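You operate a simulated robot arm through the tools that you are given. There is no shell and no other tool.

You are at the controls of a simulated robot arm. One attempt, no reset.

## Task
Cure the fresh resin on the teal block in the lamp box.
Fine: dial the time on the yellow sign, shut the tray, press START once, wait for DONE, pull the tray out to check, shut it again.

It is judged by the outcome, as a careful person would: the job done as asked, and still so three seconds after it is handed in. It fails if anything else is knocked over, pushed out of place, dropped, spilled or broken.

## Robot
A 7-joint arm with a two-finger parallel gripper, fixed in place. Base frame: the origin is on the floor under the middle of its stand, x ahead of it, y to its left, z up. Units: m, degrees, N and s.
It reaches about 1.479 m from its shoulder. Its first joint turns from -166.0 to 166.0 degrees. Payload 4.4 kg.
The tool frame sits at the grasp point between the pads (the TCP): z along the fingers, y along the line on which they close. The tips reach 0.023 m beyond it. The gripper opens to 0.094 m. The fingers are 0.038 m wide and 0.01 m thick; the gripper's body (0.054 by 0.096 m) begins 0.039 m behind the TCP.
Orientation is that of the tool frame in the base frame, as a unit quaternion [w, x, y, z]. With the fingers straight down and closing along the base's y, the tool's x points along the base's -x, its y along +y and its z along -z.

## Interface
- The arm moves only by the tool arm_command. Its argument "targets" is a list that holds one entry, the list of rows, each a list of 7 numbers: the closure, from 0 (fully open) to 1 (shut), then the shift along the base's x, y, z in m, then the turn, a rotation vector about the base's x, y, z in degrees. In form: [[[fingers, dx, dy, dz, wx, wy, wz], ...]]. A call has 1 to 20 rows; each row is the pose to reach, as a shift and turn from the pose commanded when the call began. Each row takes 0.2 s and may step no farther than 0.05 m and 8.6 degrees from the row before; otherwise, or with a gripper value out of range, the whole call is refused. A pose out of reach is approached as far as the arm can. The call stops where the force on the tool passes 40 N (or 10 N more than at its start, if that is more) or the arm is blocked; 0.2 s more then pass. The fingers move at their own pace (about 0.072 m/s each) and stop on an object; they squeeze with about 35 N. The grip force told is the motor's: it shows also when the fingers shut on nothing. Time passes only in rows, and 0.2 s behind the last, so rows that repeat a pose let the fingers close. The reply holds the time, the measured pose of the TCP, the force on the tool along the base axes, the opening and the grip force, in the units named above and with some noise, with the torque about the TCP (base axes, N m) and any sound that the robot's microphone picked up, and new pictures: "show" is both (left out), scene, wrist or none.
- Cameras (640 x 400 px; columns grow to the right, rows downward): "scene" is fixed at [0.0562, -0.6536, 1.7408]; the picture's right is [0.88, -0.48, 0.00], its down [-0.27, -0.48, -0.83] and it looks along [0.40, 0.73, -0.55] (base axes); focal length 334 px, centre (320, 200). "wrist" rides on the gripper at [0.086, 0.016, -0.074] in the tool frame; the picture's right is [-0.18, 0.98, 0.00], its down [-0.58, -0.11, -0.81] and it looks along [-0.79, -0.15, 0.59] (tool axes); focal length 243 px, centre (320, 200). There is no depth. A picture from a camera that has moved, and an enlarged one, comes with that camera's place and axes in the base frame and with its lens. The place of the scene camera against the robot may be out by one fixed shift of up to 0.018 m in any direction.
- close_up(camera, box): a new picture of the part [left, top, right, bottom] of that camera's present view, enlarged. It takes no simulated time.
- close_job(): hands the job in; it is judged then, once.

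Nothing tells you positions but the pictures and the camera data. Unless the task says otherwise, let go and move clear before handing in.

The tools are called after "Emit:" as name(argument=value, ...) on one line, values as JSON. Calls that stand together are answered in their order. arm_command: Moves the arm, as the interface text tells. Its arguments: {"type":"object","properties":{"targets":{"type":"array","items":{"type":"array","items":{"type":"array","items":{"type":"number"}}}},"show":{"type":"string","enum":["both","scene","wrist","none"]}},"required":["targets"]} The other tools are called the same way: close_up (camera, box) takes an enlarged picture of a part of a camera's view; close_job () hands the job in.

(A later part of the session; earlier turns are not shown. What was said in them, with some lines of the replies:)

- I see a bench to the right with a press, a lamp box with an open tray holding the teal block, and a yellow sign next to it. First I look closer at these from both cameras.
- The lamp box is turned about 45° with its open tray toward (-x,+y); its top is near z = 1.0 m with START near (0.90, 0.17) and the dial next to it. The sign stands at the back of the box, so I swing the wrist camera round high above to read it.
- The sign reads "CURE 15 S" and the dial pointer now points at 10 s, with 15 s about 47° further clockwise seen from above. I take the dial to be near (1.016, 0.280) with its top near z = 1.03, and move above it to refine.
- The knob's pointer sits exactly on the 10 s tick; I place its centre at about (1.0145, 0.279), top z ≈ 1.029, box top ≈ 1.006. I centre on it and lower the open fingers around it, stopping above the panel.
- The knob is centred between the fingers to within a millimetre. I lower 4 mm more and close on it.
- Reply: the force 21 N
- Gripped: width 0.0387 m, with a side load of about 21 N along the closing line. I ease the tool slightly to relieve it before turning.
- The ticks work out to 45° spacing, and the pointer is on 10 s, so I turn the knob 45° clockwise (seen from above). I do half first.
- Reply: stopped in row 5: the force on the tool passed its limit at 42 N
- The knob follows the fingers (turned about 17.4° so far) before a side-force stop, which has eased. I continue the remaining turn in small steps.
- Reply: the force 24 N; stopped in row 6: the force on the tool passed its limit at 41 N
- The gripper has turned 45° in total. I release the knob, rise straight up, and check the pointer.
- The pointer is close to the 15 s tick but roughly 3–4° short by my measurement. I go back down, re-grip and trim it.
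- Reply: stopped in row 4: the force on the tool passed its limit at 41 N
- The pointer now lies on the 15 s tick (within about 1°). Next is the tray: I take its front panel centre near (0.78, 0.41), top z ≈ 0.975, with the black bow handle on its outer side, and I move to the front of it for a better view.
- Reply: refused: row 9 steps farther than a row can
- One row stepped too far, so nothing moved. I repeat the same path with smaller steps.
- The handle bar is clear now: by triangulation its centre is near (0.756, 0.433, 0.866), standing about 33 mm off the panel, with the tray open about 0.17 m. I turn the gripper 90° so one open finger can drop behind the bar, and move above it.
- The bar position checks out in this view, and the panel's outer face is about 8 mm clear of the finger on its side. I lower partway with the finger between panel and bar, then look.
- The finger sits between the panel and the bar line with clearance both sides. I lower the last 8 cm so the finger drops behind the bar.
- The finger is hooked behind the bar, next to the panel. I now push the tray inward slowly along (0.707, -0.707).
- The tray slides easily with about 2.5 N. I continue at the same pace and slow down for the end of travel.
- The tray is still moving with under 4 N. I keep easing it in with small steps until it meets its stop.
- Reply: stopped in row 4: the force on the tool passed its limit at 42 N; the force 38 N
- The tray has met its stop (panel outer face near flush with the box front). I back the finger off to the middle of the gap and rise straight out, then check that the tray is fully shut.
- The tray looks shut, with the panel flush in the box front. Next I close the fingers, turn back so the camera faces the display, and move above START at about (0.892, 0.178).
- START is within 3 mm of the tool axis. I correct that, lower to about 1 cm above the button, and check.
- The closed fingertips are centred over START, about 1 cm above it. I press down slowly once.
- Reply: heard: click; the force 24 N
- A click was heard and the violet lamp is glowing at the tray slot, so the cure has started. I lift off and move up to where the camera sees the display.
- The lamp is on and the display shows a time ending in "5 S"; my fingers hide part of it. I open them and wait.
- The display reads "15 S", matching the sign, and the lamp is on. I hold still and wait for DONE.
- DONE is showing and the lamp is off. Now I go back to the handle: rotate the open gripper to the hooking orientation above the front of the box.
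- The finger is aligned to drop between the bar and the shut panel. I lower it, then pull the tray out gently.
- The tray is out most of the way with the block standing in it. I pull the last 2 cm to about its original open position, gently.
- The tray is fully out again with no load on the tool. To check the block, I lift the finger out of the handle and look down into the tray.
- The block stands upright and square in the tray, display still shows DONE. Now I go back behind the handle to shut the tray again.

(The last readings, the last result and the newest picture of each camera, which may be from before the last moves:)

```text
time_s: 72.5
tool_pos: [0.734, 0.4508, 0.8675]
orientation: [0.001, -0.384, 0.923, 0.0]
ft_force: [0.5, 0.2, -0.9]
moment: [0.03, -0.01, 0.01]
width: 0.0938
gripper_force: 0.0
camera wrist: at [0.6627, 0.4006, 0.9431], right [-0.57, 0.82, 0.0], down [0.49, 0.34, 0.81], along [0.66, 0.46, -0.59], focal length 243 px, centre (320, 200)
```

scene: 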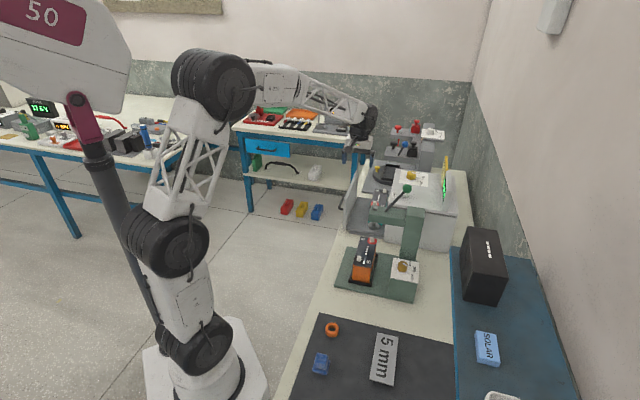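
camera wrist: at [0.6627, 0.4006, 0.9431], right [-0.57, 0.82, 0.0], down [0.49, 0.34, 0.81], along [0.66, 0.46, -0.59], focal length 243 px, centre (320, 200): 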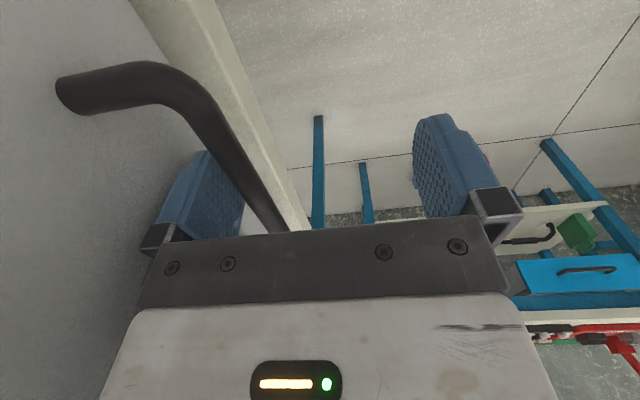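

Emit:
arm_command(targets=[[[0, 0.0035, -0.0035, 0, 0, 0, 0], [0, 0.0071, -0.0071, 0, 0, 0, 0], [0, 0.0127, -0.0127, 0, 0, 0, 0], [0, 0.0198, -0.0198, 0, 0, 0, 0], [0, 0.0283, -0.0283, 0, 0, 0, 0], [0, 0.0368, -0.0368, 0, 0, 0, 0], [0, 0.0453, -0.0453, 0, 0, 0, 0], [0, 0.0537, -0.0537, 0, 0, 0, 0], [0, 0.0622, -0.0622, 0, 0, 0, 0], [0, 0.0707, -0.0707, 0, 0, 0, 0], [0, 0.0792, -0.0792, 0, 0, 0, 0], [0, 0.0877, -0.0877, 0, 0, 0, 0], [0, 0.0962, -0.0962, 0, 0, 0, 0], [0, 0.1047, -0.1047, 0, 0, 0, 0], [0, 0.1117, -0.1117, 0, 0, 0, 0], [0, 0.1174, -0.1174, 0, 0, 0, 0], [0, 0.1216, -0.1216, 0, 0, 0, 0], [0, 0.1252, -0.1252, 0, 0, 0, 0], [0, 0.128, -0.128, 0, 0, 0, 0], [0, 0.1301, -0.1301, 0, 0, 0, 0]]], show="both")

```text
time_s: 76.7
tool_pos: [0.8645, 0.3209, 0.8696]
orientation: [0.001, -0.385, 0.923, 0.001]
ft_force: [-0.8, 0.0, -0.2]
moment: [0.02, -0.02, 0.0]
width: 0.094
gripper_force: 0.1
camera wrist: at [0.7927, 0.271, 0.9448], right [-0.57, 0.82, 0.0], down [0.49, 0.34, 0.81], along [0.66, 0.46, -0.59], focal length 243 px, centre (320, 200)
```

scene: 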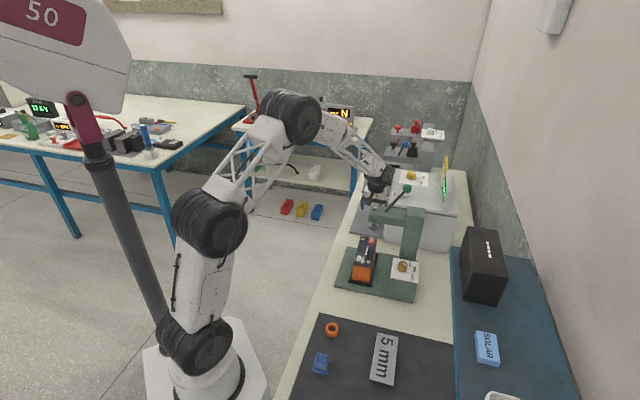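
wrist: 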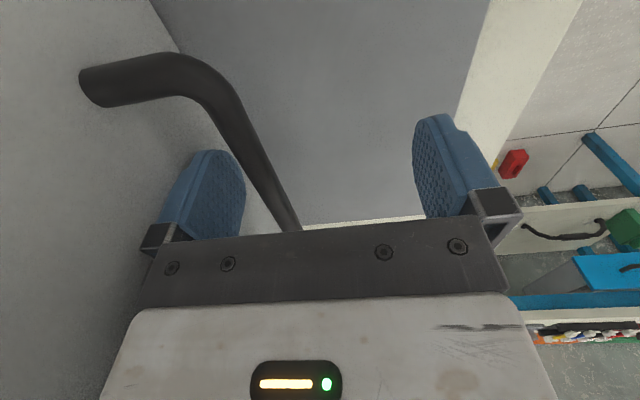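

Emit:
arm_command(targets=[[[0, 0.0014, -0.0014, 0, 0, 0, 0], [0, 0.0028, -0.0028, 0, 0, 0, 0], [0, 0.0042, -0.0042, 0, 0, 0, 0], [0, 0.0057, -0.0057, 0, 0, 0, 0], [0, 0.0071, -0.0071, 0, 0, 0, 0], [0, 0.0085, -0.0085, 0, 0, 0, 0]]], show="wrist")

```text
time_s: 78.1
tool_pos: [0.8723, 0.3157, 0.8699]
orientation: [0.001, -0.384, 0.923, 0.001]
ft_force: [-6.3, 23.8, -4.6]
moment: [-0.29, -0.05, 0.26]
width: 0.0846
gripper_force: 0.1
camera wrist: at [0.8001, 0.2638, 0.9445], right [-0.57, 0.82, 0.0], down [0.49, 0.34, 0.81], along [0.66, 0.46, -0.59], focal length 243 px, centre (320, 200)
```

wrist: 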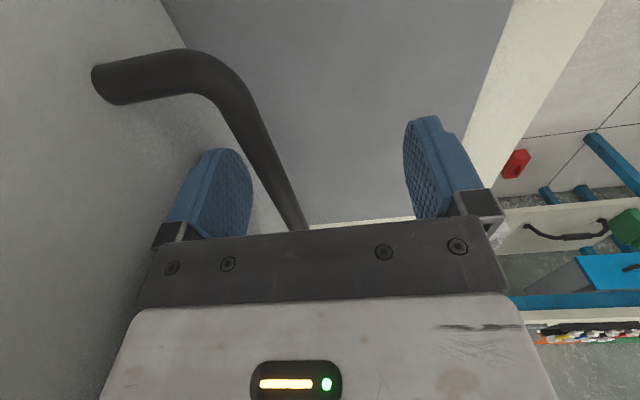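

The tray is against its stop again. I back the finger to the middle of the gap, lift out and check.

Emit:
arm_command(targets=[[[0, -0.0035, 0.0035, 0, 0, 0, 0], [0, -0.0071, 0.0071, 0, 0, 0, 0], [0, -0.0092, 0.0092, 0, 0, 0, 0], [0, -0.0092, 0.0092, 0, 0, 0, 0]]], show="wrist")

```text
time_s: 79.1
tool_pos: [0.8625, 0.3227, 0.871]
orientation: [0.001, -0.385, 0.923, 0.0]
ft_force: [-0.1, 0.4, 0.5]
moment: [0.0, 0.02, -0.02]
width: 0.0938
gripper_force: 0.1
camera wrist: at [0.7916, 0.2718, 0.9453], right [-0.57, 0.82, 0.0], down [0.49, 0.33, 0.81], along [0.66, 0.46, -0.59], focal length 243 px, centre (320, 200)
```

wrist: 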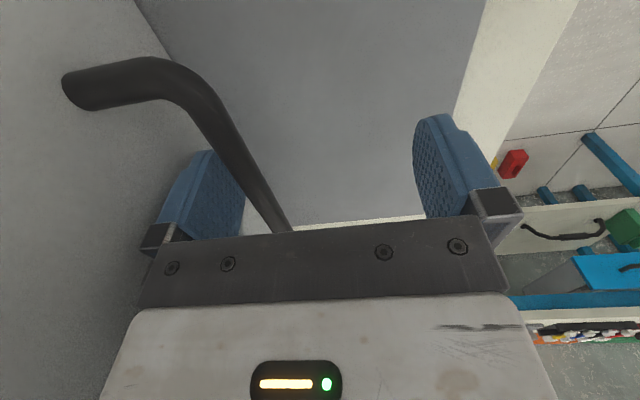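

Emit:
arm_command(targets=[[[0, 0, 0, 0.02, 0, 0, 0], [0, 0, 0, 0.045, 0, 0, 0], [0, -0.01, 0.01, 0.08, 0, 0, 0], [0, -0.03, 0.03, 0.11, 0, 0, 0], [0, -0.05, 0.05, 0.15, 0, 0, 0], [0, -0.06, 0.06, 0.19, 0, 0, 0], [0, -0.06, 0.06, 0.23, 0, 0, 0], [0, -0.06, 0.07, 0.27, 0, 0, -7], [0, -0.06, 0.08, 0.31, 0, 0, -15], [0, -0.06, 0.09, 0.35, 0, 0, -23], [0, -0.055, 0.09, 0.39, 0, 0, -31], [0, -0.05, 0.09, 0.42, 0, 0, -39], [0, -0.04, 0.09, 0.43, 0, 0, -47], [0, -0.03, 0.085, 0.43, 0, 0, -55], [0, -0.025, 0.08, 0.43, 0, 0, -63], [0, -0.025, 0.08, 0.43, 0, 0, -71], [0, -0.025, 0.08, 0.43, 0, 0, -79], [0, -0.025, 0.08, 0.43, 0, 0, -79]]], show="both")

Emit:
close_up(camera="wrist", box=[200, 20, 400, 220])

Emit:
close_up(camera="scene", box=[320, 130, 480, 260])

```text
time_s: 82.9
tool_pos: [0.838, 0.4016, 1.2997]
orientation: [0.0, 0.291, 0.957, -0.001]
ft_force: [0.2, 0.6, 0.1]
moment: [-0.03, 0.0, -0.02]
width: 0.0939
gripper_force: 0.0
camera wrist: at [0.7759, 0.4634, 1.3743], right [0.7, 0.71, 0.0], down [0.42, -0.41, 0.81], along [0.58, -0.57, -0.59], focal length 243 px, centre (320, 200)
```

scene: 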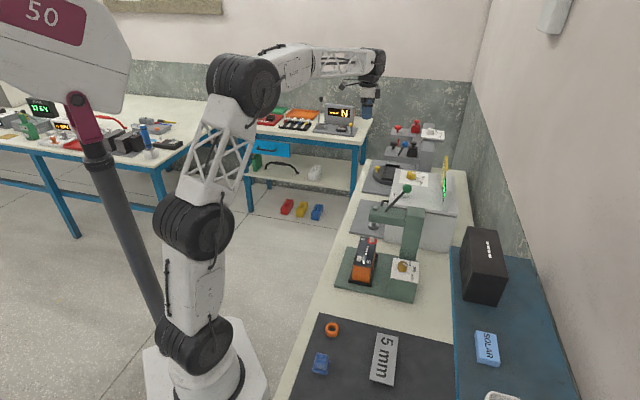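
wrist: 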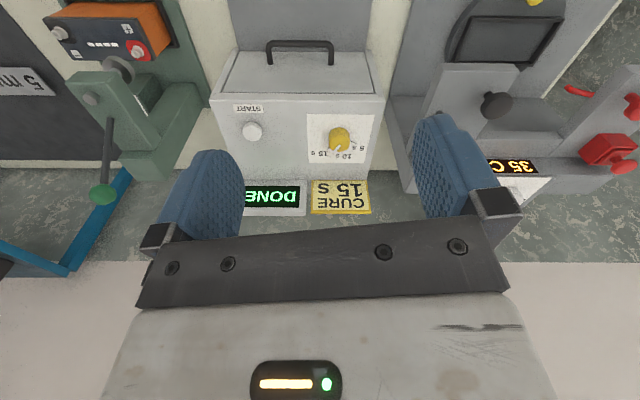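

```text
2.00 times, centred on (300, 120) of wrist
camera zoom: at [0.7759, 0.4634, 1.3743], right [0.7, 0.71, 0.0], down [0.42, -0.41, 0.81], along [0.58, -0.57, -0.59], focal length 485 px, centre (360, 360)
```

zoom: 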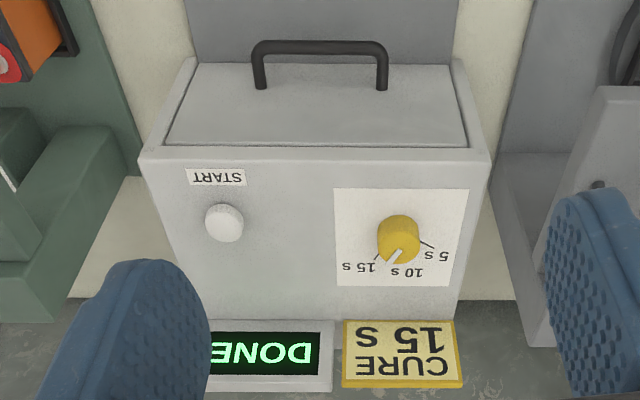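

```text
3.08 times, centred on (400, 195) of scene
camera zoom: at [0.0562, -0.6536, 1.7408], right [0.88, -0.48, 0.0], down [-0.27, -0.48, -0.83], along [0.4, 0.73, -0.55], focal length 1028 px, centre (74, 215)
```

zoom: 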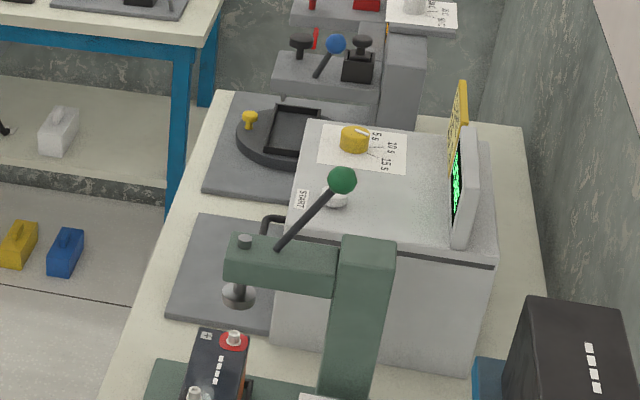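

The tray is shut flush, as it was when the lamp ran. DONE is displayed, the dial is at 15 s, and nothing around the box has moved. The gripper is open and well clear, so I hand the job in.

Emit:
close_job()

```text
The job is handed in.
```

The resin on the teal block went through its full 15 s cure in the lamp box, and the job is handed in. The judge's verdict hasn't come back.

- **Dial:** I set it from 10 s to 15 s to match the yellow sign ("CURE 15 S"). My first turn stopped about 3–4° short, so I went back and trimmed it onto the 15 s mark.
- **Cure:** With the tray shut, I pressed START once and heard a click. The lamp came on and the display counted down from 15 s to DONE.
- **Check:** I pulled the tray out after DONE. The block stood upright and square in it. I couldn't see the resin itself in the pictures, so DONE is the only sign that it cured.
- **End state:** The tray is shut flush again, the display still shows DONE and the gripper is open and clear. I saw nothing else knocked over or out of place.
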